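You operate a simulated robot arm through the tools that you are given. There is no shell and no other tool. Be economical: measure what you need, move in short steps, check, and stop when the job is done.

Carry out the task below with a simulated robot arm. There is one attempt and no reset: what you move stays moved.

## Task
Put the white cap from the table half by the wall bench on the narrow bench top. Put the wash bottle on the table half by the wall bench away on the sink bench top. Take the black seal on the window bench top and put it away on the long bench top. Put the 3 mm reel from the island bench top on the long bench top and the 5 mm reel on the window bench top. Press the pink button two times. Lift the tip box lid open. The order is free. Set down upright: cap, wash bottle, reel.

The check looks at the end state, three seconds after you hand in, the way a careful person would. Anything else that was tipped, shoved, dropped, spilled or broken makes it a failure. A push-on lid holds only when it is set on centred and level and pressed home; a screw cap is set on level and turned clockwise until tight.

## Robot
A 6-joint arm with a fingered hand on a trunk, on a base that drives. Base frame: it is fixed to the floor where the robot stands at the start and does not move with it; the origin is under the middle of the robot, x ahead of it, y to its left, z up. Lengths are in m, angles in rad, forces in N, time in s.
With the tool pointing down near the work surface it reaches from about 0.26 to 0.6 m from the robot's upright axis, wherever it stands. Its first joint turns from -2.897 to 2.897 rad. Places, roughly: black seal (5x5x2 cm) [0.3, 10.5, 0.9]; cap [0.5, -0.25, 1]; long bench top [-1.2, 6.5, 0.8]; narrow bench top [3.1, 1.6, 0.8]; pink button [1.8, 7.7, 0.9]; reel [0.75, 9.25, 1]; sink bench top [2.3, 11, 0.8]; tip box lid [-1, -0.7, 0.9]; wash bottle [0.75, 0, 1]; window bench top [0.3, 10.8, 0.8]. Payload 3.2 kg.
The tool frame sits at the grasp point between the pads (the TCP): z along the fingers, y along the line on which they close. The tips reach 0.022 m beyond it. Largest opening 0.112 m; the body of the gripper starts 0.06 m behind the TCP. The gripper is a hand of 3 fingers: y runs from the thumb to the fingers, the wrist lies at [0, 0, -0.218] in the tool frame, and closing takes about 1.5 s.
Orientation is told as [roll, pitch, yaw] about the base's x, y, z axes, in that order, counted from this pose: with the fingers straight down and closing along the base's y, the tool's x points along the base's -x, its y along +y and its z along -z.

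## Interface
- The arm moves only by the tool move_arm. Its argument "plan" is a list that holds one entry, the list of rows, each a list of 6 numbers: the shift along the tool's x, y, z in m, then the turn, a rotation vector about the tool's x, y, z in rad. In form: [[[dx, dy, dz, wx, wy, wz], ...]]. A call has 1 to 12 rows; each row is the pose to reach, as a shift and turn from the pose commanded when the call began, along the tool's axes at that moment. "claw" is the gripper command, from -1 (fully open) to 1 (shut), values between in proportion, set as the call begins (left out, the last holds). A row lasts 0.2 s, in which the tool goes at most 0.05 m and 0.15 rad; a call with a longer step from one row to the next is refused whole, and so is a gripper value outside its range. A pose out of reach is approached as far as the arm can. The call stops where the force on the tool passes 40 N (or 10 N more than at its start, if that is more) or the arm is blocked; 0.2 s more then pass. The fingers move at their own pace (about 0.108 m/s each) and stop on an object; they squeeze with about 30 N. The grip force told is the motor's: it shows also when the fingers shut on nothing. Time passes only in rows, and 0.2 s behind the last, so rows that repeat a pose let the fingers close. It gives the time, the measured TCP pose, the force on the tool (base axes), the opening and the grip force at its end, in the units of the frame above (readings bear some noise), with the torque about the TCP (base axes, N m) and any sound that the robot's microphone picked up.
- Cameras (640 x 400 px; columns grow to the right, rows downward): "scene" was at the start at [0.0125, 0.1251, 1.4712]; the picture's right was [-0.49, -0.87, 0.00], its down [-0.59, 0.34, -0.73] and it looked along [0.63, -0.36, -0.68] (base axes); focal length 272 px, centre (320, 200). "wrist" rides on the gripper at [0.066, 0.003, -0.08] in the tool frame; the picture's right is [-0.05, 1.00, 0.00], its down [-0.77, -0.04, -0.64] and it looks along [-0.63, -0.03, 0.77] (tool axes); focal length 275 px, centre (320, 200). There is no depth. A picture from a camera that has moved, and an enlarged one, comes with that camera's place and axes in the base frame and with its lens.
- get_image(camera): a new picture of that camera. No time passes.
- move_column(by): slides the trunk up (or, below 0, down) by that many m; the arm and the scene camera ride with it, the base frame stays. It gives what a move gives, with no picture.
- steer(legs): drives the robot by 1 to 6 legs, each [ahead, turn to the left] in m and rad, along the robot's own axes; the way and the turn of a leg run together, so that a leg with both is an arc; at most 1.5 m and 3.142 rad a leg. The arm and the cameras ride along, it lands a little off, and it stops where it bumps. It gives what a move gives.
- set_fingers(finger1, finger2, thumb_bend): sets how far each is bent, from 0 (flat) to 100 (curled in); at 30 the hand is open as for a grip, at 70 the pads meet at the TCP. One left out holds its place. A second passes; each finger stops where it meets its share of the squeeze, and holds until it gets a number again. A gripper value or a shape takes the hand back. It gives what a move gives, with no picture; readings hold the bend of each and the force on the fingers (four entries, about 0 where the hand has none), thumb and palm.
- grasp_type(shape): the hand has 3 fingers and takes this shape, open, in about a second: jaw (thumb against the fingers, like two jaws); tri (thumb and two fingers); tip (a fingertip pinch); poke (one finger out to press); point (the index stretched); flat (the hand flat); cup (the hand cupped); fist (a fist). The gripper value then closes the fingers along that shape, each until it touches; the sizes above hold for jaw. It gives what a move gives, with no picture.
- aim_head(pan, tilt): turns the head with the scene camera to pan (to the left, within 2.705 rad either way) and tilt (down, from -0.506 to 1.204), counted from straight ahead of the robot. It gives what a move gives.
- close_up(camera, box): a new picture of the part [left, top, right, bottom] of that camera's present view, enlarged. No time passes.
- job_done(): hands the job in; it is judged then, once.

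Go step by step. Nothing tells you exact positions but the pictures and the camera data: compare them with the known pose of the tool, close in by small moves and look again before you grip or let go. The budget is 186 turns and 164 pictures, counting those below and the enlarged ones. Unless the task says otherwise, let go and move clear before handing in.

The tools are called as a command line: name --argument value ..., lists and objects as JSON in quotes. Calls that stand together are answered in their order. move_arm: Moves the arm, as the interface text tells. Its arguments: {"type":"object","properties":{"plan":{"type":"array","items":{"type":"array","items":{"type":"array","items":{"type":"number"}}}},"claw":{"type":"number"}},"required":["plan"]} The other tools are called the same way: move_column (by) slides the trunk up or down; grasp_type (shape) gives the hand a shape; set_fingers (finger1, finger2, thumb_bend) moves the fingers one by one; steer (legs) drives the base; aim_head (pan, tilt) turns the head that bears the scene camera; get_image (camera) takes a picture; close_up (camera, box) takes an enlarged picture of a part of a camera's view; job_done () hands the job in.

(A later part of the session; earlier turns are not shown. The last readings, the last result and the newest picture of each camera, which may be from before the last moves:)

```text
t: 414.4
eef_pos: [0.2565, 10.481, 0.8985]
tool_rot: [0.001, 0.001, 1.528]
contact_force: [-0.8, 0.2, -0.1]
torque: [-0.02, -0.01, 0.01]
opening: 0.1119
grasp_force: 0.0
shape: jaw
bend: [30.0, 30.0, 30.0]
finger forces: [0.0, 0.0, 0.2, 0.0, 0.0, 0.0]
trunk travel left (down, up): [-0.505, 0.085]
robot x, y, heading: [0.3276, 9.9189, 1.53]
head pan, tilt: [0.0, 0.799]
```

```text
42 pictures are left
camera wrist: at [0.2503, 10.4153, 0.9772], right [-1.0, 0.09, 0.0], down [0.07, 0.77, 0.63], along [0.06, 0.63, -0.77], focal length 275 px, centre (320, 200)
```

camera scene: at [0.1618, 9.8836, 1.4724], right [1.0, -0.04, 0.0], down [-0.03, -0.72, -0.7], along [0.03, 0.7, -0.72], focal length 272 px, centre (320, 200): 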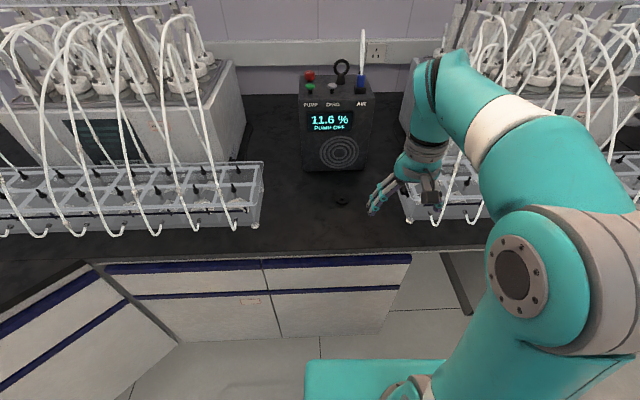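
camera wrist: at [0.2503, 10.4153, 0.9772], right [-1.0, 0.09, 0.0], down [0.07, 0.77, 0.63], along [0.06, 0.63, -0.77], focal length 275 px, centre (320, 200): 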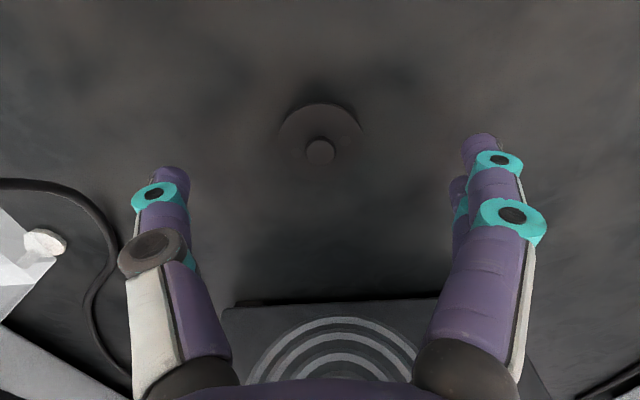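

move_arm --plan '[[[-0.008, 0, 0.012, 0, 0, 0], [-0.008, 0, 0.024, 0, 0, 0], [-0.008, 0, 0.024, 0, 0, 0], [-0.008, 0, 0.024, 0, 0, 0], [-0.008, 0, 0.024, 0, 0, 0]]]' --claw 0.3

get_image --camera "wrist"

```text
t: 415.6
eef_pos: [0.2567, 10.49, 0.8737]
tool_rot: [0.003, 0.002, 1.526]
contact_force: [-0.2, -0.3, 0.4]
torque: [0.0, 0.01, 0.01]
opening: 0.0395
grasp_force: 0.0
shape: jaw
bend: [73.0, 73.0, 70.0]
finger forces: [0.1, 0.0, 0.0, 0.0, 0.0, 0.0]
trunk travel left (down, up): [-0.505, 0.085]
robot x, y, heading: [0.3292, 9.9163, 1.529]
head pan, tilt: [0.0, 0.799]
```

```text
41 pictures are left
camera wrist: at [0.251, 10.4243, 0.9529], right [-1.0, 0.09, 0.0], down [0.07, 0.77, 0.63], along [0.06, 0.63, -0.77], focal length 275 px, centre (320, 200)
```

wrist: 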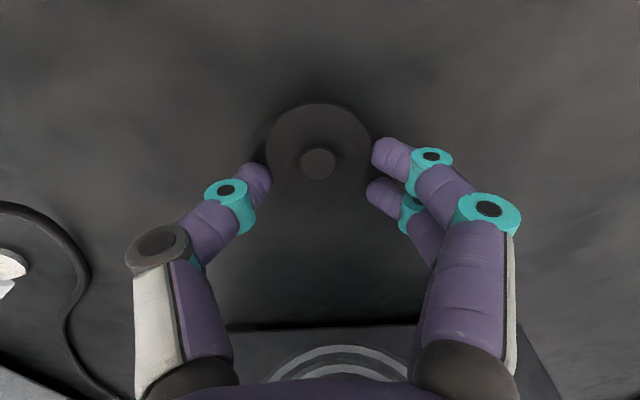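

move_arm --plan '[[[0, 0, 0.004, 0, 0, 0], [0, 0, 0.007, 0, 0, 0], [0, 0, 0.007, 0, 0, 0]]]'

move_arm --plan '[[[0, 0, 0, 0, 0, 0], [0, 0, 0, 0, 0, 0], [0, 0, 0, 0, 0, 0], [0, 0, 0, 0, 0, 0], [0, 0, 0, 0, 0, 0], [0, 0, 0, 0, 0, 0]]]' --claw 1

get_image --camera "wrist"

```text
t: 416.4
eef_pos: [0.258, 10.489, 0.8653]
tool_rot: [0.001, 0.005, 1.527]
contact_force: [-0.5, -0.4, 3.0]
torque: [-0.03, 0.0, 0.03]
opening: 0.0003
grasp_force: 30.2
shape: jaw
bend: [71.0, 71.0, 75.0]
finger forces: [0.0, 0.1, 0.0, 0.1, 0.0, 0.0]
trunk travel left (down, up): [-0.505, 0.085]
robot x, y, heading: [0.3287, 9.9193, 1.528]
head pan, tilt: [0.0, 0.799]
```

```text
t: 417.8
eef_pos: [0.2572, 10.4889, 0.868]
tool_rot: [0.003, 0.001, 1.527]
contact_force: [0.0, 0.0, 0.2]
torque: [0.0, 0.01, -0.01]
opening: 0.0001
grasp_force: 29.8
shape: jaw
bend: [71.0, 71.0, 75.0]
finger forces: [0.1, 0.0, 0.0, 0.0, 0.0, 0.1]
trunk travel left (down, up): [-0.505, 0.085]
robot x, y, heading: [0.3294, 9.9181, 1.531]
head pan, tilt: [0.0, 0.799]
```

```text
40 pictures are left
camera wrist: at [0.2518, 10.4233, 0.9468], right [-1.0, 0.09, 0.0], down [0.07, 0.77, 0.63], along [0.06, 0.63, -0.77], focal length 275 px, centre (320, 200)
```

wrist: 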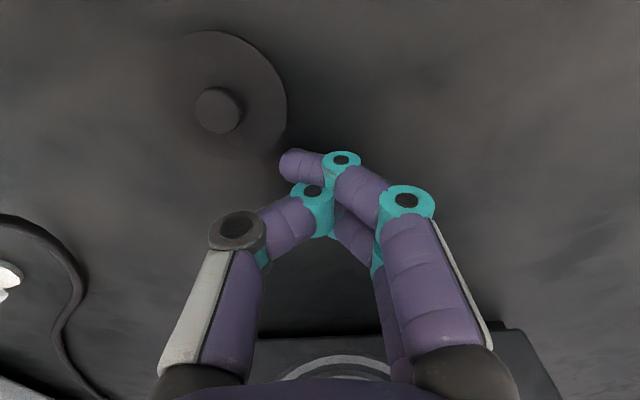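

The seal slid out to about (0.293, 10.457). I rise, open partly, reposition above it and look.

move_arm --plan '[[[0, 0, -0.02, 0, 0, 0], [0, 0, -0.03, 0, 0, 0], [0, 0, -0.03, 0, 0, 0], [0.016, -0.018, -0.03, 0, 0, 0], [0.0324, -0.0365, -0.03, 0, 0, 0], [0.0324, -0.0365, -0.03, 0, 0, 0]]]' --claw 0.2

move_arm --plan '[[[0, 0, 0.014, 0, 0, 0], [0, 0, 0.025, 0, 0, 0], [0, 0, 0.025, 0, 0, 0]]]'

get_image --camera "wrist"

```text
t: 419.2
eef_pos: [0.293, 10.4532, 0.897]
tool_rot: [0.001, 0.001, 1.527]
contact_force: [0.2, 0.8, -0.3]
torque: [-0.02, -0.03, 0.01]
opening: 0.0443
grasp_force: 0.0
shape: jaw
bend: [73.0, 73.0, 70.0]
finger forces: [0.0, 0.1, 0.0, 0.0, 0.1, 0.0]
trunk travel left (down, up): [-0.505, 0.085]
robot x, y, heading: [0.3293, 9.9148, 1.53]
head pan, tilt: [0.0, 0.799]
```

```text
t: 420.0
eef_pos: [0.293, 10.4552, 0.872]
tool_rot: [0.002, -0.001, 1.527]
contact_force: [-0.6, 1.2, 1.6]
torque: [-0.03, 0.06, 0.0]
opening: 0.0453
grasp_force: 0.1
shape: jaw
bend: [73.0, 73.0, 70.0]
finger forces: [1.3, 0.4, 0.1, 0.0, 0.0, 0.0]
trunk travel left (down, up): [-0.505, 0.085]
robot x, y, heading: [0.3268, 9.9177, 1.53]
head pan, tilt: [0.0, 0.799]
```

```text
39 pictures are left
camera wrist: at [0.2868, 10.3891, 0.9523], right [-1.0, 0.09, 0.0], down [0.07, 0.77, 0.63], along [0.06, 0.63, -0.77], focal length 275 px, centre (320, 200)
```

wrist: 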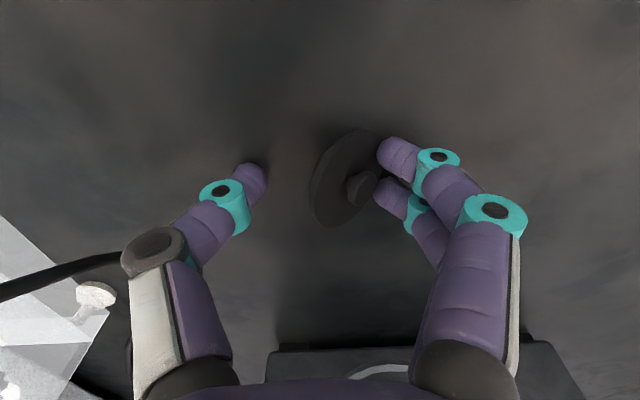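

The seal tipped up on edge between the fingers — a good pinch. I close on it.

move_arm --plan '[[[0, 0, 0, 0, 0, 0], [0, 0, 0, 0, 0, 0], [0, 0, 0, 0, 0, 0], [0, 0, 0, 0, 0, 0], [0, 0, 0, 0, 0, 0], [0, 0, 0, 0, 0, 0]]]' --claw 1

get_image --camera "wrist"

```text
t: 421.4
eef_pos: [0.2937, 10.455, 0.8734]
tool_rot: [0.003, 0.002, 1.528]
contact_force: [0.8, 1.1, -0.6]
torque: [0.01, 0.0, -0.02]
opening: 0.0098
grasp_force: 30.2
shape: jaw
bend: [74.0, 74.0, 65.0]
finger forces: [13.2, 12.6, 0.0, 0.0, 25.4, 0.1]
trunk travel left (down, up): [-0.505, 0.085]
robot x, y, heading: [0.3258, 9.9145, 1.531]
head pan, tilt: [0.0, 0.799]
```

```text
38 pictures are left
camera wrist: at [0.287, 10.3892, 0.9522], right [-1.0, 0.09, 0.0], down [0.07, 0.77, 0.63], along [0.06, 0.63, -0.77], focal length 275 px, centre (320, 200)
```

wrist: 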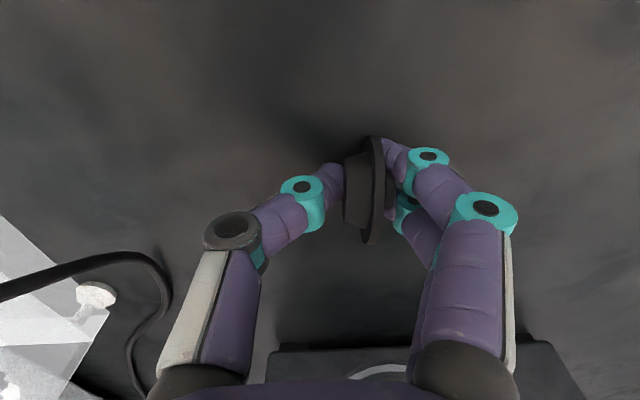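

Even grip on the seal. Lift, retract, and drive down the left aisle to the long bench.

move_arm --plan '[[[0, 0, -0.04, 0, 0, 0], [0, 0, -0.085, 0, 0, 0], [0, 0, -0.13, 0, 0, 0], [0.02, 0, -0.17, 0, 0, 0], [0.06, 0, -0.19, 0, 0, 0], [0.1, 0, -0.2, 0, 0, 0], [0.14, 0, -0.2, 0, 0, 0], [0.17, 0, -0.2, 0, 0, 0]]]'

steer --legs '[[-0.08, 0], [0, 1.58], [0.55, 0], [0, 1.6]]'

aim_head --pan -0.4 --tilt 0.4

get_image --camera "scene"

```text
t: 423.2
eef_pos: [0.2843, 10.2796, 1.0746]
tool_rot: [0.001, 0.0, 1.527]
contact_force: [-0.8, 1.2, -0.4]
torque: [0.0, 0.03, -0.04]
opening: 0.0099
grasp_force: 29.6
shape: jaw
bend: [74.0, 74.0, 65.0]
finger forces: [13.5, 12.7, 0.1, 0.1, 25.3, 0.0]
trunk travel left (down, up): [-0.505, 0.085]
robot x, y, heading: [0.3266, 9.9166, 1.531]
head pan, tilt: [0.0, 0.799]
```

```text
t: 434.8
eef_pos: [-0.1691, 9.5011, 1.0754]
tool_rot: [0.001, 0.003, -1.561]
contact_force: [-0.1, -0.1, -0.8]
torque: [0.0, -0.01, 0.01]
opening: 0.0099
grasp_force: 30.2
shape: jaw
bend: [74.0, 74.0, 65.0]
finger forces: [13.3, 12.7, 0.1, 0.0, 25.4, 0.1]
trunk travel left (down, up): [-0.505, 0.085]
robot x, y, heading: [-0.2314, 9.8606, -1.559]
head pan, tilt: [0.0, 0.799]
```

```text
t: 435.7
eef_pos: [-0.1685, 9.5033, 1.0764]
tool_rot: [0.003, 0.0, -1.561]
contact_force: [-0.1, -0.4, 0.2]
torque: [0.0, -0.01, -0.02]
opening: 0.0104
grasp_force: 30.0
shape: jaw
bend: [74.0, 74.0, 65.0]
finger forces: [13.3, 12.6, 0.1, 0.0, 25.4, 0.1]
trunk travel left (down, up): [-0.505, 0.085]
robot x, y, heading: [-0.2347, 9.8635, -1.56]
head pan, tilt: [-0.4, 0.4]
```

```text
37 pictures are left
camera scene: at [-0.1016, 9.8401, 1.5074], right [-0.93, 0.38, 0.0], down [0.15, 0.36, -0.92], along [-0.35, -0.85, -0.39], focal length 272 px, centre (320, 200)
```

scene: 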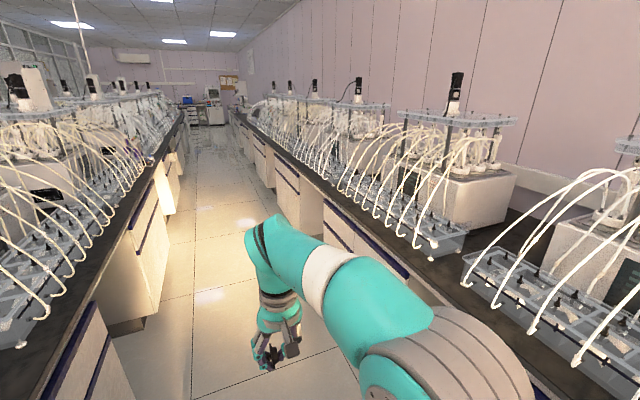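

Long bench edge is at x≈-0.77; trays line it with gaps. I go to the next gaps down the aisle and look at the bench square on.

steer --legs '[[1.5, 0], [1.0, 0]]'

aim_head --pan -1.2 --tilt 0.6

get_image --camera "scene"

```text
t: 447.9
eef_pos: [-0.1903, 7.0115, 1.0744]
tool_rot: [0.002, 0.002, -1.6]
contact_force: [-0.2, 1.3, -0.6]
torque: [0.02, 0.03, 0.02]
opening: 0.01
grasp_force: 30.0
shape: jaw
bend: [74.0, 74.0, 65.0]
finger forces: [13.3, 12.7, 0.1, 0.0, 25.4, 0.0]
trunk travel left (down, up): [-0.505, 0.085]
robot x, y, heading: [-0.2446, 7.3785, -1.603]
head pan, tilt: [-0.4, 0.4]
```

```text
t: 449.0
eef_pos: [-0.191, 7.0143, 1.075]
tool_rot: [0.003, 0.003, -1.6]
contact_force: [0.2, 0.2, 0.0]
torque: [0.03, -0.02, -0.03]
opening: 0.01
grasp_force: 29.9
shape: jaw
bend: [74.0, 74.0, 65.0]
finger forces: [13.3, 12.7, 0.0, 0.0, 25.4, 0.0]
trunk travel left (down, up): [-0.505, 0.085]
robot x, y, heading: [-0.2394, 7.3757, -1.596]
head pan, tilt: [-1.201, 0.6]
```

```text
36 pictures are left
camera scene: at [-0.1547, 7.4027, 1.4893], right [-0.34, 0.94, 0.0], down [0.53, 0.19, -0.83], along [-0.78, -0.28, -0.56], focal length 272 px, centre (320, 200)
```

scene: 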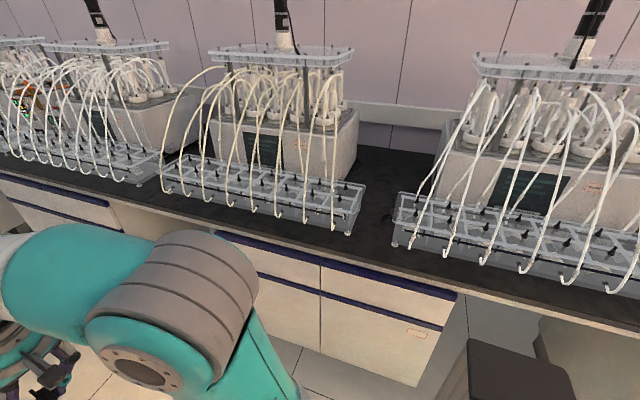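

A gap between trays is centred at y≈7.34, edge x≈-0.78. I turn to face it.

steer --legs '[[0.04, 0], [0, -1.545], [0.15, 0]]'

aim_head --pan 0.0 --tilt 0.9

get_image --camera "scene"

```text
t: 454.8
eef_pos: [-0.7582, 7.3169, 1.0745]
tool_rot: [0.001, 0.002, 3.058]
contact_force: [-0.3, 0.3, -0.2]
torque: [-0.01, -0.02, -0.02]
opening: 0.0101
grasp_force: 30.1
shape: jaw
bend: [74.0, 74.0, 65.0]
finger forces: [13.3, 12.8, 0.0, 0.0, 25.4, 0.0]
trunk travel left (down, up): [-0.505, 0.085]
robot x, y, heading: [-0.3903, 7.3515, 3.067]
head pan, tilt: [-1.201, 0.6]
```

```text
t: 456.2
eef_pos: [-0.7575, 7.3175, 1.0758]
tool_rot: [0.003, 0.001, 3.061]
contact_force: [0.3, -0.2, -0.3]
torque: [0.01, -0.02, -0.02]
opening: 0.0101
grasp_force: 29.9
shape: jaw
bend: [74.0, 74.0, 65.0]
finger forces: [13.2, 12.7, 0.0, 0.0, 25.4, 0.0]
trunk travel left (down, up): [-0.505, 0.085]
robot x, y, heading: [-0.3945, 7.3472, 3.065]
head pan, tilt: [0.0, 0.901]
```

```text
35 pictures are left
camera scene: at [-0.4194, 7.1841, 1.4645], right [0.08, 1.0, 0.0], down [0.78, -0.06, -0.62], along [-0.62, 0.05, -0.78], focal length 272 px, centre (320, 200)
```

scene: 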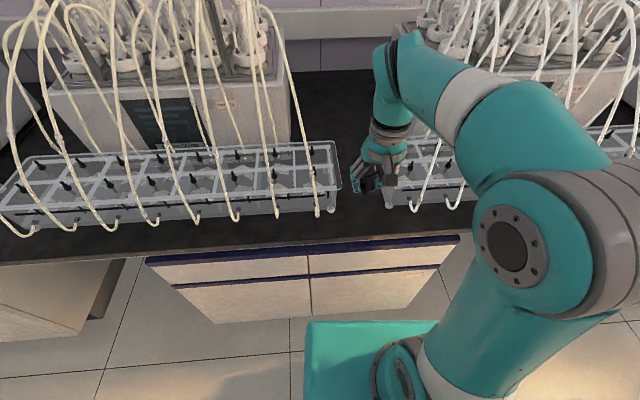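

move_arm --plan '[[[-0.04, -0.008, 0, 0, 0, 0], [-0.08, -0.015, 0, 0, 0, 0], [-0.12, -0.015, 0, 0, 0, 0], [-0.16, -0.015, 0, 0, 0, 0], [-0.195, -0.015, 0.01, 0, 0, 0], [-0.195, -0.015, 0.05, 0, 0, 0], [-0.195, -0.015, 0.09, 0, 0, 0], [-0.195, -0.015, 0.12, 0, 0, 0]]]'

get_image --camera "wrist"

close_up --camera "scene" --box '[280, 110, 440, 230]'

```text
t: 458.0
eef_pos: [-0.9507, 7.3477, 0.9529]
tool_rot: [0.002, 0.001, 3.06]
contact_force: [-0.1, 0.2, -0.3]
torque: [-0.01, -0.01, 0.02]
opening: 0.0097
grasp_force: 29.9
shape: jaw
bend: [74.0, 74.0, 66.0]
finger forces: [13.3, 12.9, 0.0, 0.0, 25.5, 0.0]
out of reach, approached as far as the arm can: row 5
trunk travel left (down, up): [-0.505, 0.085]
robot x, y, heading: [-0.3934, 7.3494, 3.06]
head pan, tilt: [0.0, 0.901]
```

```text
34 pictures are left
camera wrist: at [-0.8843, 7.3395, 1.0331], right [-0.13, -0.99, 0.0], down [-0.77, 0.1, 0.63], along [-0.63, 0.08, -0.77], focal length 275 px, centre (320, 200)
```

wrist: 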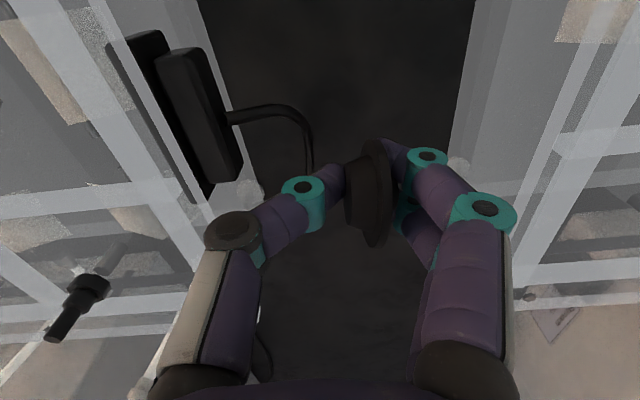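

```text
3.33 times, centred on (360, 170) of scene
camera zoom: at [-0.4198, 7.184, 1.4644], right [0.08, 1.0, 0.0], down [0.78, -0.06, -0.62], along [-0.62, 0.05, -0.78], focal length 908 px, centre (187, 300)
```

zoom: 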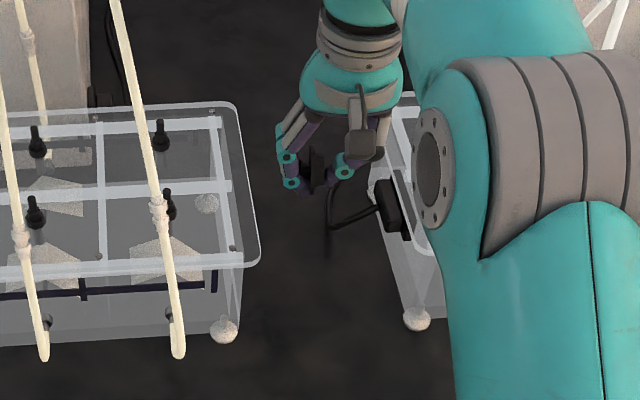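

A cable lies deeper in the gap, so I pull forward to x≈-0.85, clear of it, and lower there.

move_arm --plan '[[[0.04, 0.003, 0, 0, 0, 0], [0.08, 0.003, 0, 0, 0, 0], [0.105, 0.003, 0, 0, 0, 0], [0.105, 0.003, 0.03, 0, 0, 0], [0.105, 0.003, 0.055, 0, 0, 0], [0.105, 0.003, 0.065, 0, 0, 0], [0.105, 0.003, 0.07, 0, 0, 0]]]'

close_up --camera "scene" --box '[280, 130, 440, 250]'

```text
t: 459.6
eef_pos: [-0.8452, 7.3396, 0.8841]
tool_rot: [0.001, 0.003, 3.059]
contact_force: [0.8, 0.8, -0.3]
torque: [-0.01, -0.01, 0.0]
opening: 0.01
grasp_force: 30.5
shape: jaw
bend: [74.0, 74.0, 66.0]
finger forces: [13.2, 12.8, 0.0, 0.0, 25.4, 0.0]
trunk travel left (down, up): [-0.505, 0.085]
robot x, y, heading: [-0.39, 7.3493, 3.066]
head pan, tilt: [0.0, 0.901]
```

```text
3.33 times, centred on (360, 190) of scene
camera zoom: at [-0.4195, 7.1841, 1.4645], right [0.08, 1.0, 0.0], down [0.78, -0.06, -0.62], along [-0.62, 0.05, -0.78], focal length 908 px, centre (187, 233)
```

zoom: 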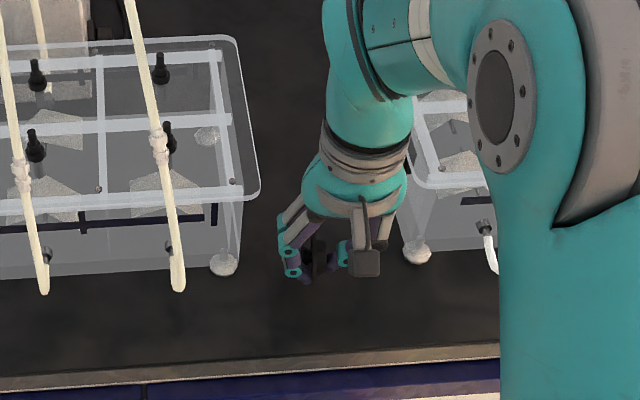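

move_arm --plan '[[[0, 0, 0.003, 0, 0, 0], [0, 0, 0.006, 0, 0, 0], [0, 0, 0.009, 0, 0, 0]]]'

move_arm --plan '[[[0, 0, 0, 0, 0, 0], [0, 0, 0, 0, 0, 0], [0, 0, 0, 0, 0, 0], [0, 0, 0, 0, 0, 0], [0, 0, -0.03, 0, 0, 0], [0, 0, -0.07, 0, 0, 0], [0.02, 0, -0.11, 0, 0, 0], [0.05, 0, -0.14, 0, 0, 0], [0.08, 0, -0.17, 0, 0, 0], [0.08, 0, -0.2, 0, 0, 0]]]' --claw 0

close_up --camera "scene" --box '[280, 130, 440, 250]'

```text
t: 460.4
eef_pos: [-0.845, 7.3371, 0.8757]
tool_rot: [0.002, 0.001, 3.06]
contact_force: [-0.1, -0.4, -0.3]
torque: [0.01, 0.0, -0.04]
opening: 0.0098
grasp_force: 29.8
shape: jaw
bend: [74.0, 74.0, 66.0]
finger forces: [13.2, 12.9, 0.0, 0.0, 25.4, 0.0]
trunk travel left (down, up): [-0.505, 0.085]
robot x, y, heading: [-0.3927, 7.3508, 3.065]
head pan, tilt: [0.0, 0.901]
```

```text
t: 462.6
eef_pos: [-0.7681, 7.3313, 1.0765]
tool_rot: [0.001, 0.0, 3.059]
contact_force: [0.5, -0.8, 0.6]
torque: [-0.02, -0.01, 0.04]
opening: 0.0555
grasp_force: 0.1
shape: jaw
bend: [73.0, 73.0, 70.0]
finger forces: [0.1, 0.1, 0.1, 0.0, 0.1, 0.1]
trunk travel left (down, up): [-0.505, 0.085]
robot x, y, heading: [-0.3905, 7.3503, 3.061]
head pan, tilt: [0.0, 0.901]
```

```text
3.33 times, centred on (360, 190) of scene
camera zoom: at [-0.4194, 7.184, 1.4644], right [0.08, 1.0, 0.0], down [0.78, -0.06, -0.62], along [-0.62, 0.05, -0.78], focal length 908 px, centre (187, 233)
```

zoom: 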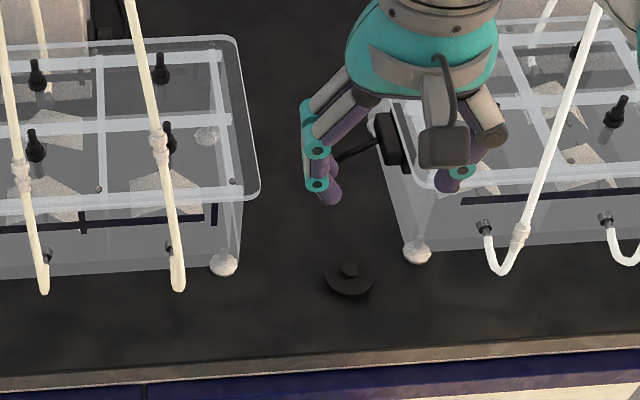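

The seal lies flat on the long bench. Next the 3 mm reel: drive up the left aisle and face the island from the west.

steer --legs '[[-0.2, 0], [0, -1.49], [1.5, 0], [0.32, 0], [0, -1.57]]'

aim_head --pan 0.0 --tilt 0.8

get_image --camera "scene"

```text
t: 480.7
eef_pos: [0.2811, 9.1739, 1.0767]
tool_rot: [-0.001, 0.002, -0.091]
contact_force: [0.5, 0.1, -0.7]
torque: [0.0, 0.02, -0.01]
opening: 0.0556
grasp_force: 0.0
shape: jaw
bend: [73.0, 73.0, 70.0]
finger forces: [0.1, 0.1, 0.1, 0.0, 0.1, 0.0]
trunk travel left (down, up): [-0.505, 0.085]
robot x, y, heading: [-0.0955, 9.1599, -0.091]
head pan, tilt: [0.0, 0.901]
```

```text
t: 481.3
eef_pos: [0.28, 9.1745, 1.0755]
tool_rot: [0.001, 0.002, -0.091]
contact_force: [0.7, -0.4, -0.8]
torque: [-0.01, -0.02, 0.03]
opening: 0.0555
grasp_force: 0.1
shape: jaw
bend: [73.0, 73.0, 70.0]
finger forces: [0.0, 0.0, 0.0, 0.0, 0.0, 0.0]
trunk travel left (down, up): [-0.505, 0.085]
robot x, y, heading: [-0.0977, 9.16, -0.087]
head pan, tilt: [0.0, 0.799]
```

```text
30 pictures are left
camera scene: at [-0.0608, 9.3242, 1.4723], right [-0.09, -1.0, 0.0], down [-0.71, 0.06, -0.7], along [0.69, -0.06, -0.72], focal length 272 px, centre (320, 200)
```

scene: 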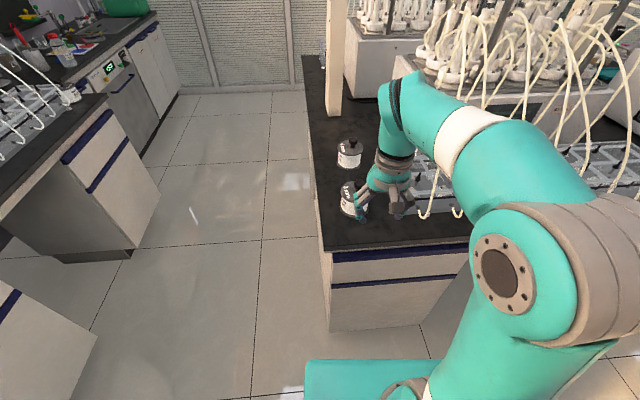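

steer --legs '[[0.06, 0]]'

move_arm --plan '[[[-0.04, 0.007, 0, 0, 0, 0], [-0.08, 0.014, 0, 0, 0, 0], [-0.12, 0.021, 0, 0, 0, 0], [-0.15, 0.028, 0.02, 0, 0, 0], [-0.15, 0.028, 0.05, 0, 0, 0], [-0.15, 0.028, 0.05, 0, 0, 0]]]'

get_image --camera "wrist"

```text
t: 482.3
eef_pos: [0.3398, 9.169, 1.076]
tool_rot: [0.002, 0.002, -0.091]
contact_force: [-0.4, 0.0, -0.4]
torque: [-0.01, -0.01, 0.02]
opening: 0.0552
grasp_force: 0.1
shape: jaw
bend: [73.0, 73.0, 70.0]
finger forces: [0.1, 0.0, 0.0, 0.0, 0.1, 0.0]
trunk travel left (down, up): [-0.505, 0.085]
robot x, y, heading: [-0.0358, 9.1572, -0.087]
head pan, tilt: [0.0, 0.799]
```

```text
t: 483.7
eef_pos: [0.4922, 9.1842, 1.0251]
tool_rot: [0.001, 0.002, -0.091]
contact_force: [-0.2, 0.3, 0.6]
torque: [-0.02, -0.05, 0.02]
opening: 0.0553
grasp_force: 0.1
shape: jaw
bend: [73.0, 73.0, 70.0]
finger forces: [0.0, 0.0, 0.0, 0.0, 0.0, 0.0]
trunk travel left (down, up): [-0.505, 0.085]
robot x, y, heading: [-0.0366, 9.1523, -0.085]
head pan, tilt: [0.0, 0.799]
```

```text
29 pictures are left
camera wrist: at [0.4263, 9.1926, 1.1043], right [0.14, 0.99, 0.0], down [0.77, -0.11, 0.63], along [0.63, -0.09, -0.77], focal length 275 px, centre (320, 200)
```

wrist: 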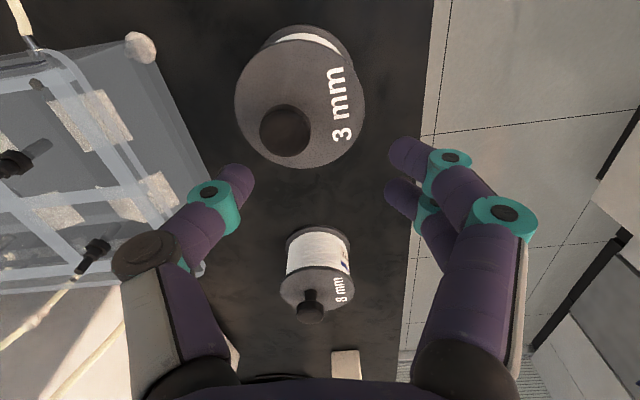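

move_arm --plan '[[[-0.005, -0.009, 0.01, 0, 0, 0], [-0.0096, -0.0172, 0.03, 0, 0, 0], [-0.0096, -0.0172, 0.055, 0, 0, 0], [-0.0096, -0.0172, 0.067, 0, 0, 0], [-0.0096, -0.0172, 0.067, 0, 0, 0]]]'

get_image --camera "wrist"

```text
t: 484.9
eef_pos: [0.5003, 9.1648, 0.9592]
tool_rot: [0.001, 0.002, -0.091]
contact_force: [-0.2, 0.0, 0.7]
torque: [-0.02, 0.03, 0.01]
opening: 0.0553
grasp_force: 0.0
shape: jaw
bend: [73.0, 73.0, 70.0]
finger forces: [0.0, 0.0, 0.0, 0.0, 0.0, 0.0]
trunk travel left (down, up): [-0.505, 0.085]
robot x, y, heading: [-0.0376, 9.1535, -0.091]
head pan, tilt: [0.0, 0.799]
```

```text
28 pictures are left
camera wrist: at [0.4348, 9.1737, 1.0384], right [0.14, 0.99, 0.0], down [0.77, -0.11, 0.63], along [0.63, -0.09, -0.77], focal length 275 px, centre (320, 200)
```

wrist: 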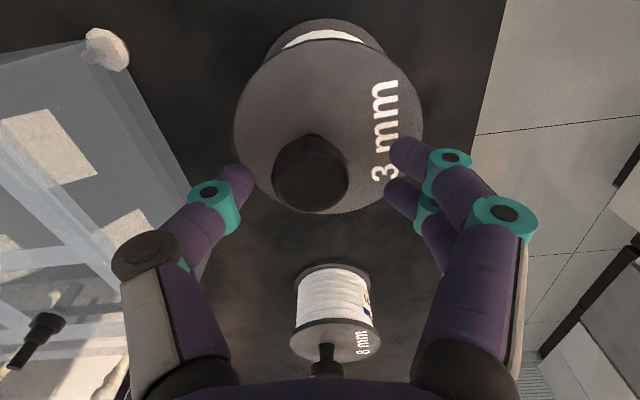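

move_arm --plan '[[[0.004, -0.003, 0, 0, 0, 0], [0.004, -0.003, 0, 0, 0, 0], [0.004, -0.003, 0, 0, 0, 0]]]'

move_arm --plan '[[[0, 0, 0, 0, 0, 0], [0, 0, 0, 0, 0, 0], [0, 0, 0, 0, 0, 0], [0, 0, 0, 0, 0, 0], [0, 0, 0, 0, 0, 0], [0, 0, 0, 0, 0, 0]]]' --claw 1

```text
t: 485.7
eef_pos: [0.4957, 9.1625, 0.9602]
tool_rot: [0.003, 0.002, -0.09]
contact_force: [-0.2, -0.6, 0.9]
torque: [0.03, -0.02, 0.0]
opening: 0.0553
grasp_force: 0.1
shape: jaw
bend: [73.0, 73.0, 70.0]
finger forces: [0.0, 0.1, 0.0, 0.0, 0.0, 0.0]
trunk travel left (down, up): [-0.505, 0.085]
robot x, y, heading: [-0.0381, 9.1566, -0.087]
head pan, tilt: [0.0, 0.799]
```

```text
t: 487.1
eef_pos: [0.4957, 9.1632, 0.9596]
tool_rot: [0.001, 0.002, -0.09]
contact_force: [-1.0, 0.6, -0.5]
torque: [-0.01, 0.02, -0.06]
opening: 0.0214
grasp_force: 29.9
shape: jaw
bend: [72.0, 73.0, 70.0]
finger forces: [11.3, 14.4, 0.0, 0.0, 26.6, 0.0]
trunk travel left (down, up): [-0.505, 0.085]
robot x, y, heading: [-0.0383, 9.1539, -0.085]
head pan, tilt: [0.0, 0.799]
```

Balanced grip. Lift, back off and turn to the long bench.

move_arm --plan '[[[0, 0, -0.015, 0, 0, 0], [0, 0, -0.03, 0, 0, 0], [0, 0, -0.055, 0, 0, 0], [0, 0, -0.08, 0, 0, 0], [0.03, 0, -0.11, 0, 0, 0], [0.07, 0, -0.13, 0, 0, 0], [0.11, 0, -0.14, 0, 0, 0], [0.13, 0, -0.14, 0, 0, 0]]]'

steer --legs '[[-0.17, 0], [0, 1.57]]'

aim_head --pan 1.3 --tilt 0.7

get_image --camera "scene"

```text
t: 488.9
eef_pos: [0.365, 9.1715, 1.1012]
tool_rot: [0.003, 0.0, -0.091]
contact_force: [-0.1, 0.8, -2.2]
torque: [0.0, 0.0, -0.01]
opening: 0.0215
grasp_force: 30.0
shape: jaw
bend: [72.0, 73.0, 70.0]
finger forces: [12.0, 15.0, 0.0, 0.1, 26.5, 0.1]
trunk travel left (down, up): [-0.505, 0.085]
robot x, y, heading: [-0.039, 9.1552, -0.087]
head pan, tilt: [0.0, 0.799]
```

```text
t: 494.1
eef_pos: [-0.2084, 9.5736, 1.1004]
tool_rot: [0.001, 0.002, 1.439]
contact_force: [-0.7, 0.1, -2.3]
torque: [-0.01, -0.02, 0.02]
opening: 0.0216
grasp_force: 29.9
shape: jaw
bend: [72.0, 73.0, 70.0]
finger forces: [11.4, 14.9, 0.0, 0.1, 26.5, 0.0]
trunk travel left (down, up): [-0.505, 0.085]
robot x, y, heading: [-0.2083, 9.1666, 1.446]
head pan, tilt: [0.0, 0.799]
```

```text
t: 495.6
eef_pos: [-0.2081, 9.5725, 1.1007]
tool_rot: [0.001, 0.003, 1.441]
contact_force: [0.5, -0.6, -2.4]
torque: [0.0, -0.02, -0.05]
opening: 0.0214
grasp_force: 29.8
shape: jaw
bend: [72.0, 73.0, 70.0]
finger forces: [11.4, 14.9, 0.0, 0.1, 26.5, 0.1]
trunk travel left (down, up): [-0.505, 0.085]
robot x, y, heading: [-0.2055, 9.1713, 1.444]
head pan, tilt: [1.3, 0.7]
```

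```text
27 pictures are left
camera scene: at [-0.4585, 9.1648, 1.4806], right [0.39, 0.92, 0.0], down [0.59, -0.25, -0.76], along [-0.7, 0.3, -0.64], focal length 272 px, centre (320, 200)
```

scene: 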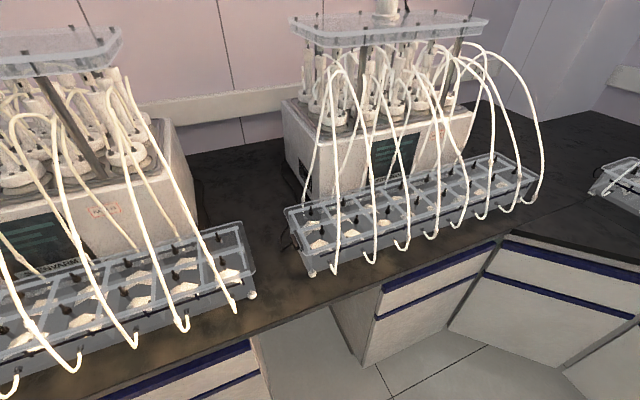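

The gap at y≈9.237 between trays suits the reel, mostly on the front strip. I face it.

steer --legs '[[0.066, 0], [0, 1.7], [0.13, 0]]'

aim_head --pan 0.0 --tilt 0.9

get_image --camera "scene"

```text
t: 501.6
eef_pos: [-0.7358, 9.1816, 1.1002]
tool_rot: [0.001, 0.004, -3.143]
contact_force: [0.0, 0.9, -1.1]
torque: [0.04, -0.01, -0.02]
opening: 0.0211
grasp_force: 29.4
shape: jaw
bend: [72.0, 73.0, 70.0]
finger forces: [10.8, 15.0, 0.0, 0.0, 26.4, 0.0]
trunk travel left (down, up): [-0.505, 0.085]
robot x, y, heading: [-0.3344, 9.2316, -3.142]
head pan, tilt: [1.3, 0.7]
```

```text
t: 503.0
eef_pos: [-0.7352, 9.1825, 1.1007]
tool_rot: [0.001, 0.001, -3.141]
contact_force: [-0.1, -0.3, -1.0]
torque: [0.04, -0.02, 0.03]
opening: 0.021
grasp_force: 30.2
shape: jaw
bend: [72.0, 73.0, 70.0]
finger forces: [10.9, 14.9, 0.1, 0.0, 26.4, 0.1]
trunk travel left (down, up): [-0.505, 0.085]
robot x, y, heading: [-0.3351, 9.235, -3.137]
head pan, tilt: [0.0, 0.901]
```

```text
26 pictures are left
camera scene: at [-0.3507, 9.0685, 1.4644], right [0.0, 1.0, 0.0], down [0.78, 0.0, -0.62], along [-0.62, 0.0, -0.78], focal length 272 px, centre (320, 200)
```

scene: 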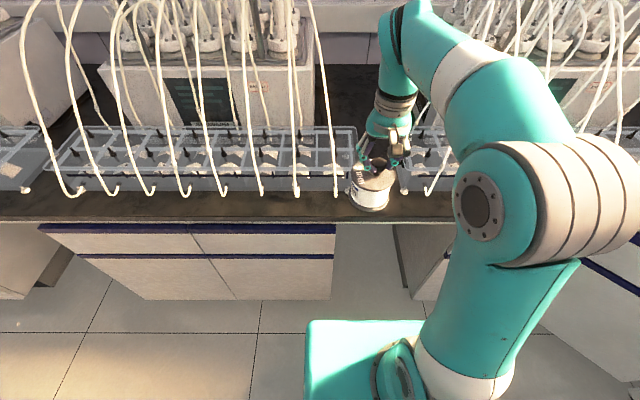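

move_arm --plan '[[[-0.03, -0.03, 0, 0, 0, 0], [-0.06, -0.06, 0, 0, 0, 0], [-0.1, -0.0605, 0, 0, 0, 0], [-0.113, -0.0605, 0.03, 0, 0, 0], [-0.113, -0.0605, 0.07, 0, 0, 0], [-0.113, -0.0605, 0.105, 0, 0, 0], [-0.113, -0.0605, 0.12, 0, 0, 0], [-0.113, -0.0605, 0.12, 0, 0, 0]]]'

close_up --camera "scene" --box '[300, 110, 460, 240]'

```text
t: 504.8
eef_pos: [-0.8488, 9.2431, 0.9776]
tool_rot: [0.002, 0.001, -3.142]
contact_force: [-0.5, 0.9, -1.6]
torque: [0.05, 0.0, -0.02]
opening: 0.0211
grasp_force: 30.2
shape: jaw
bend: [73.0, 73.0, 70.0]
finger forces: [12.2, 15.6, 0.0, 0.0, 26.2, 0.1]
trunk travel left (down, up): [-0.505, 0.085]
robot x, y, heading: [-0.3388, 9.2349, -3.145]
head pan, tilt: [0.0, 0.901]
```

```text
3.08 times, centred on (380, 175) of scene
camera zoom: at [-0.3508, 9.0686, 1.4644], right [0.0, 1.0, 0.0], down [0.78, 0.0, -0.62], along [-0.62, 0.0, -0.78], focal length 838 px, centre (135, 277)
```

zoom: 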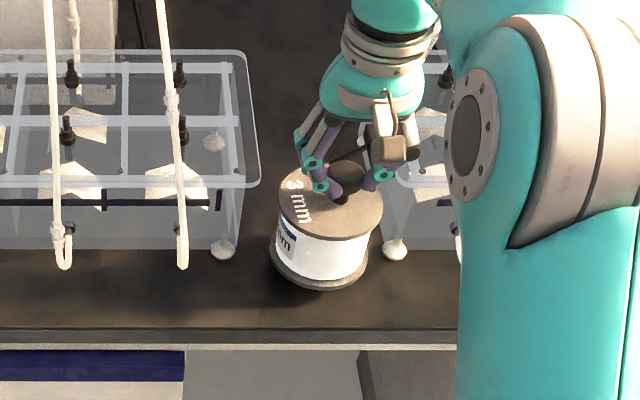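

move_arm --plan '[[[0.004, 0.008, 0, 0, 0, 0], [0.004, 0.008, 0.008, 0, 0, 0], [0.004, 0.008, 0.013, 0, 0, 0], [0.004, 0.008, 0.017, 0, 0, 0], [0.004, 0.008, 0.02, 0, 0, 0]]]'

close_up --camera "scene" --box '[300, 110, 460, 240]'

```text
t: 506.0
eef_pos: [-0.843, 9.2346, 0.96]
tool_rot: [0.002, 0.003, 3.141]
contact_force: [0.9, -0.6, -1.0]
torque: [-0.01, -0.03, 0.0]
opening: 0.0207
grasp_force: 30.0
shape: jaw
bend: [73.0, 73.0, 70.0]
finger forces: [12.6, 15.6, 0.0, 0.1, 26.4, 0.0]
trunk travel left (down, up): [-0.505, 0.085]
robot x, y, heading: [-0.3361, 9.2351, -3.139]
head pan, tilt: [0.0, 0.901]
```

```text
3.08 times, centred on (380, 175) of scene
camera zoom: at [-0.3505, 9.0686, 1.4645], right [0.0, 1.0, 0.0], down [0.78, 0.0, -0.62], along [-0.62, 0.0, -0.78], focal length 838 px, centre (135, 277)
```

zoom: 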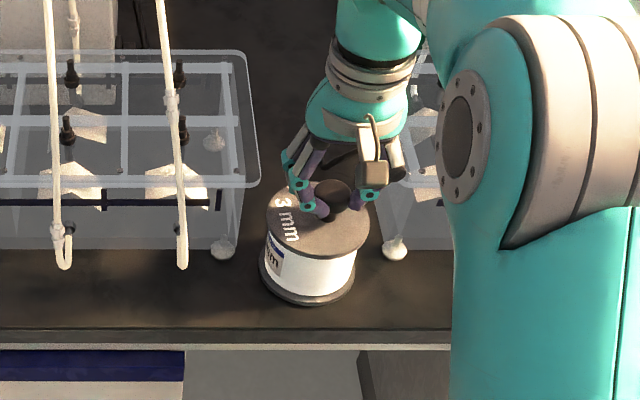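

move_arm --plan '[[[0, 0, 0.0015, 0, 0, 0], [0, 0, 0.003, 0, 0, 0], [0, 0, 0.003, 0, 0, 0]]]'

move_arm --plan '[[[0, 0, 0, 0, 0, 0], [0, 0, 0, 0, 0, 0], [0, 0, 0, 0, 0, 0], [0, 0, 0, 0, 0, 0], [0, 0, -0.03, 0, 0, 0], [0, 0, -0.07, 0, 0, 0], [0, 0, -0.11, 0, 0, 0], [0.03, 0, -0.14, 0, 0, 0], [0.07, 0, -0.16, 0, 0, 0], [0.11, 0, -0.17, 0, 0, 0]]]' --claw 0

close_up --camera "scene" --box '[300, 110, 460, 240]'

```text
t: 506.8
eef_pos: [-0.8435, 9.235, 0.9586]
tool_rot: [0.002, 0.0, -3.142]
contact_force: [0.1, 1.8, 8.0]
torque: [-0.05, 0.03, -0.03]
opening: 0.0212
grasp_force: 30.0
shape: jaw
bend: [73.0, 73.0, 70.0]
finger forces: [12.9, 16.4, 0.1, 0.1, 28.5, 0.1]
trunk travel left (down, up): [-0.505, 0.085]
robot x, y, heading: [-0.3334, 9.2332, -3.14]
head pan, tilt: [0.0, 0.901]
```

```text
t: 509.0
eef_pos: [-0.7343, 9.2347, 1.1288]
tool_rot: [0.001, 0.002, -3.142]
contact_force: [0.3, 0.3, 0.1]
torque: [0.01, -0.03, 0.0]
opening: 0.0553
grasp_force: 0.0
shape: jaw
bend: [73.0, 73.0, 70.0]
finger forces: [0.0, 0.1, 0.1, 0.1, 0.1, 0.0]
trunk travel left (down, up): [-0.505, 0.085]
robot x, y, heading: [-0.3383, 9.2326, -3.135]
head pan, tilt: [0.0, 0.901]
```

```text
3.08 times, centred on (380, 175) of scene
camera zoom: at [-0.3499, 9.0686, 1.4644], right [0.0, 1.0, 0.0], down [0.78, 0.0, -0.62], along [-0.62, 0.0, -0.78], focal length 838 px, centre (135, 277)
```

zoom: 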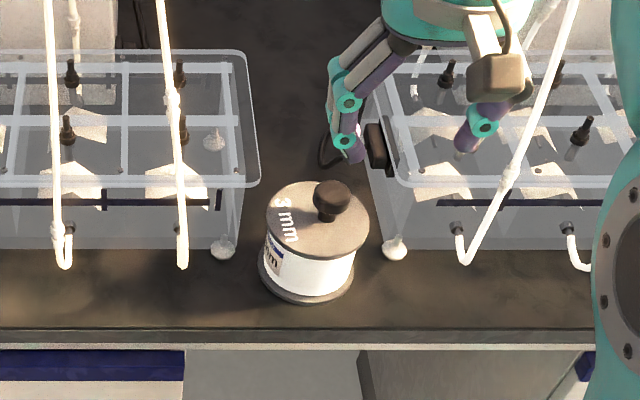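

3 mm reel stands on the long bench. Now the long drive back to the tip box.

steer --legs '[[-0.12, 0], [0, 1.57], [1.5, 0], [1.5, 0]]'

```text
t: 528.1
eef_pos: [-0.1279, 5.8615, 1.1282]
tool_rot: [0.003, 0.001, -1.524]
contact_force: [-0.1, -0.3, -1.2]
torque: [0.01, 0.05, 0.0]
opening: 0.0552
grasp_force: 0.0
shape: jaw
bend: [73.0, 73.0, 70.0]
finger forces: [0.0, 0.0, 0.0, 0.0, 0.0, 0.0]
trunk travel left (down, up): [-0.505, 0.085]
robot x, y, heading: [-0.1477, 6.2582, -1.523]
head pan, tilt: [0.0, 0.901]
```

steer --legs '[[0, -0.085], [1.5, 0], [1.5, 0]]'

steer --legs '[[1.5, 0], [1.2, 0]]'

aim_head --pan -0.7 --tilt 0.6

get_image --camera "scene"

```text
t: 543.2
eef_pos: [-0.2775, 2.8226, 1.1283]
tool_rot: [0.002, 0.002, -1.598]
contact_force: [-0.1, 0.6, -0.2]
torque: [0.03, 0.0, 0.02]
opening: 0.0555
grasp_force: 0.0
shape: jaw
bend: [73.0, 73.0, 70.0]
finger forces: [0.0, 0.1, 0.1, 0.1, 0.0, 0.0]
trunk travel left (down, up): [-0.505, 0.085]
robot x, y, heading: [-0.2671, 3.2204, -1.592]
head pan, tilt: [0.0, 0.901]
```

```text
t: 556.5
eef_pos: [-0.417, 0.0795, 1.1287]
tool_rot: [0.002, 0.002, -1.632]
contact_force: [-1.5, 0.1, -1.1]
torque: [0.0, 0.02, -0.01]
opening: 0.0555
grasp_force: 0.0
shape: jaw
bend: [73.0, 73.0, 70.0]
finger forces: [0.1, 0.1, 0.1, 0.0, 0.0, 0.1]
trunk travel left (down, up): [-0.505, 0.085]
robot x, y, heading: [-0.3925, 0.4779, -1.628]
head pan, tilt: [0.0, 0.901]
```

```text
t: 557.6
eef_pos: [-0.4168, 0.079, 1.1283]
tool_rot: [0.002, 0.002, -1.631]
contact_force: [0.2, 0.1, -0.3]
torque: [0.02, 0.03, -0.02]
opening: 0.0557
grasp_force: 0.0
shape: jaw
bend: [73.0, 73.0, 70.0]
finger forces: [0.1, 0.0, 0.1, 0.0, 0.0, 0.0]
trunk travel left (down, up): [-0.505, 0.085]
robot x, y, heading: [-0.3916, 0.4773, -1.631]
head pan, tilt: [-0.7, 0.6]
```

```text
22 pictures are left
camera scene: at [-0.2827, 0.464, 1.4892], right [-0.73, 0.69, 0.0], down [0.39, 0.41, -0.82], along [-0.57, -0.6, -0.57], focal length 272 px, centre (320, 200)
```

scene: 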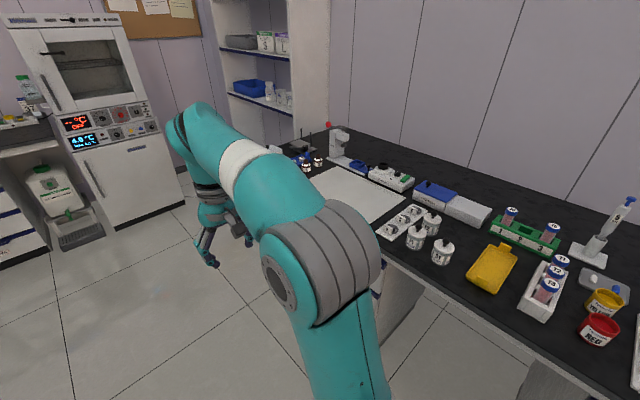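

move_arm --plan '[[[0.04, 0, 0, 0, 0, 0], [0.08, 0, 0, 0, 0, 0], [0.1, 0, 0, 0, 0, 0]]]'

steer --legs '[[1.13, 0.06], [0, -1.57]]'

aim_head --pan 0.15 --tilt 0.75

get_image --camera "scene"

```text
t: 558.4
eef_pos: [-0.4093, 0.1827, 1.1283]
tool_rot: [0.002, 0.001, -1.631]
contact_force: [-0.1, 0.4, -0.3]
torque: [-0.01, 0.01, -0.02]
opening: 0.0555
grasp_force: 0.0
shape: jaw
bend: [73.0, 73.0, 70.0]
finger forces: [0.1, 0.0, 0.1, 0.0, 0.0, 0.0]
trunk travel left (down, up): [-0.505, 0.085]
robot x, y, heading: [-0.3935, 0.4817, -1.629]
head pan, tilt: [-0.7, 0.6]
```

```text
t: 568.1
eef_pos: [-0.7277, -0.6868, 1.1282]
tool_rot: [0.001, 0.001, -3.136]
contact_force: [0.3, -0.4, -0.6]
torque: [0.0, 0.0, 0.0]
opening: 0.0553
grasp_force: 0.0
shape: jaw
bend: [73.0, 73.0, 70.0]
finger forces: [0.1, 0.1, 0.0, 0.0, 0.0, 0.0]
trunk travel left (down, up): [-0.505, 0.085]
robot x, y, heading: [-0.4299, -0.6862, -3.132]
head pan, tilt: [-0.7, 0.6]
```

```text
t: 569.3
eef_pos: [-0.7275, -0.6872, 1.1286]
tool_rot: [0.002, 0.003, -3.136]
contact_force: [-0.2, 0.0, 0.2]
torque: [-0.03, 0.0, -0.01]
opening: 0.0555
grasp_force: 0.0
shape: jaw
bend: [73.0, 73.0, 70.0]
finger forces: [0.1, 0.0, 0.0, 0.0, 0.0, 0.1]
trunk travel left (down, up): [-0.505, 0.085]
robot x, y, heading: [-0.4274, -0.6853, -3.133]
head pan, tilt: [0.15, 0.75]
```

```text
21 pictures are left
camera scene: at [-0.4513, -0.8637, 1.4764], right [-0.16, 0.99, 0.0], down [0.67, 0.11, -0.73], along [-0.72, -0.11, -0.68], focal length 272 px, centre (320, 200)
```

scene: 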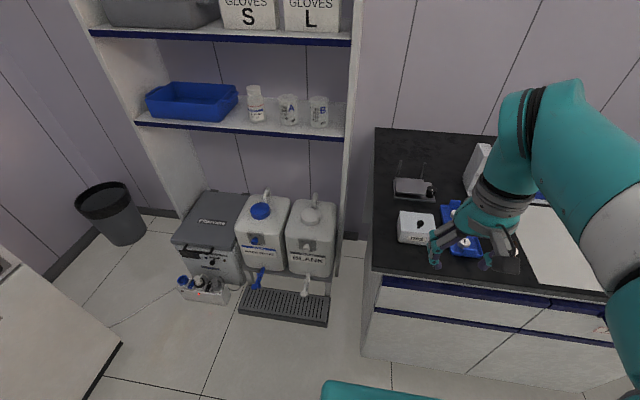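

close_up --camera "scene" --box '[370, 150, 480, 270]'

get_image --camera "wrist"

```text
3.33 times, centred on (425, 210) of scene
camera zoom: at [-0.4513, -0.8637, 1.4764], right [-0.16, 0.99, 0.0], down [0.67, 0.11, -0.73], along [-0.72, -0.11, -0.68], focal length 908 px, centre (-30, 167)
```

zoom: 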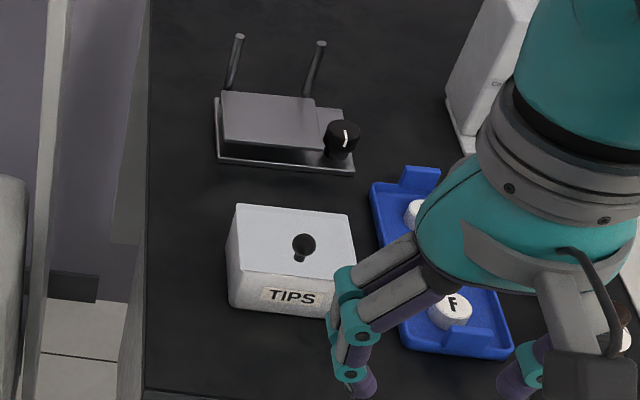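

```text
19 pictures are left
camera wrist: at [-0.6614, -0.6896, 1.2079], right [-0.04, -1.0, 0.0], down [-0.77, 0.03, 0.63], along [-0.63, 0.03, -0.77], focal length 275 px, centre (320, 200)
```

wrist: 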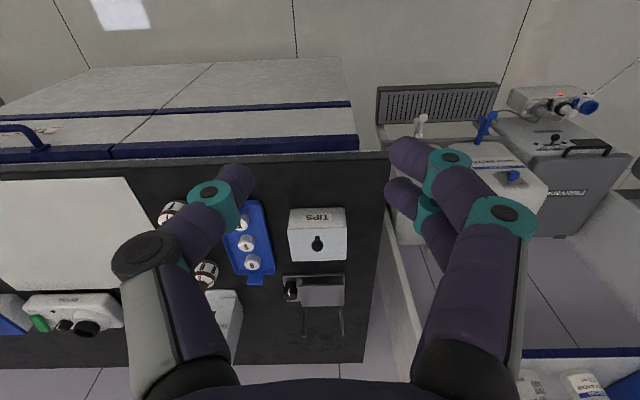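

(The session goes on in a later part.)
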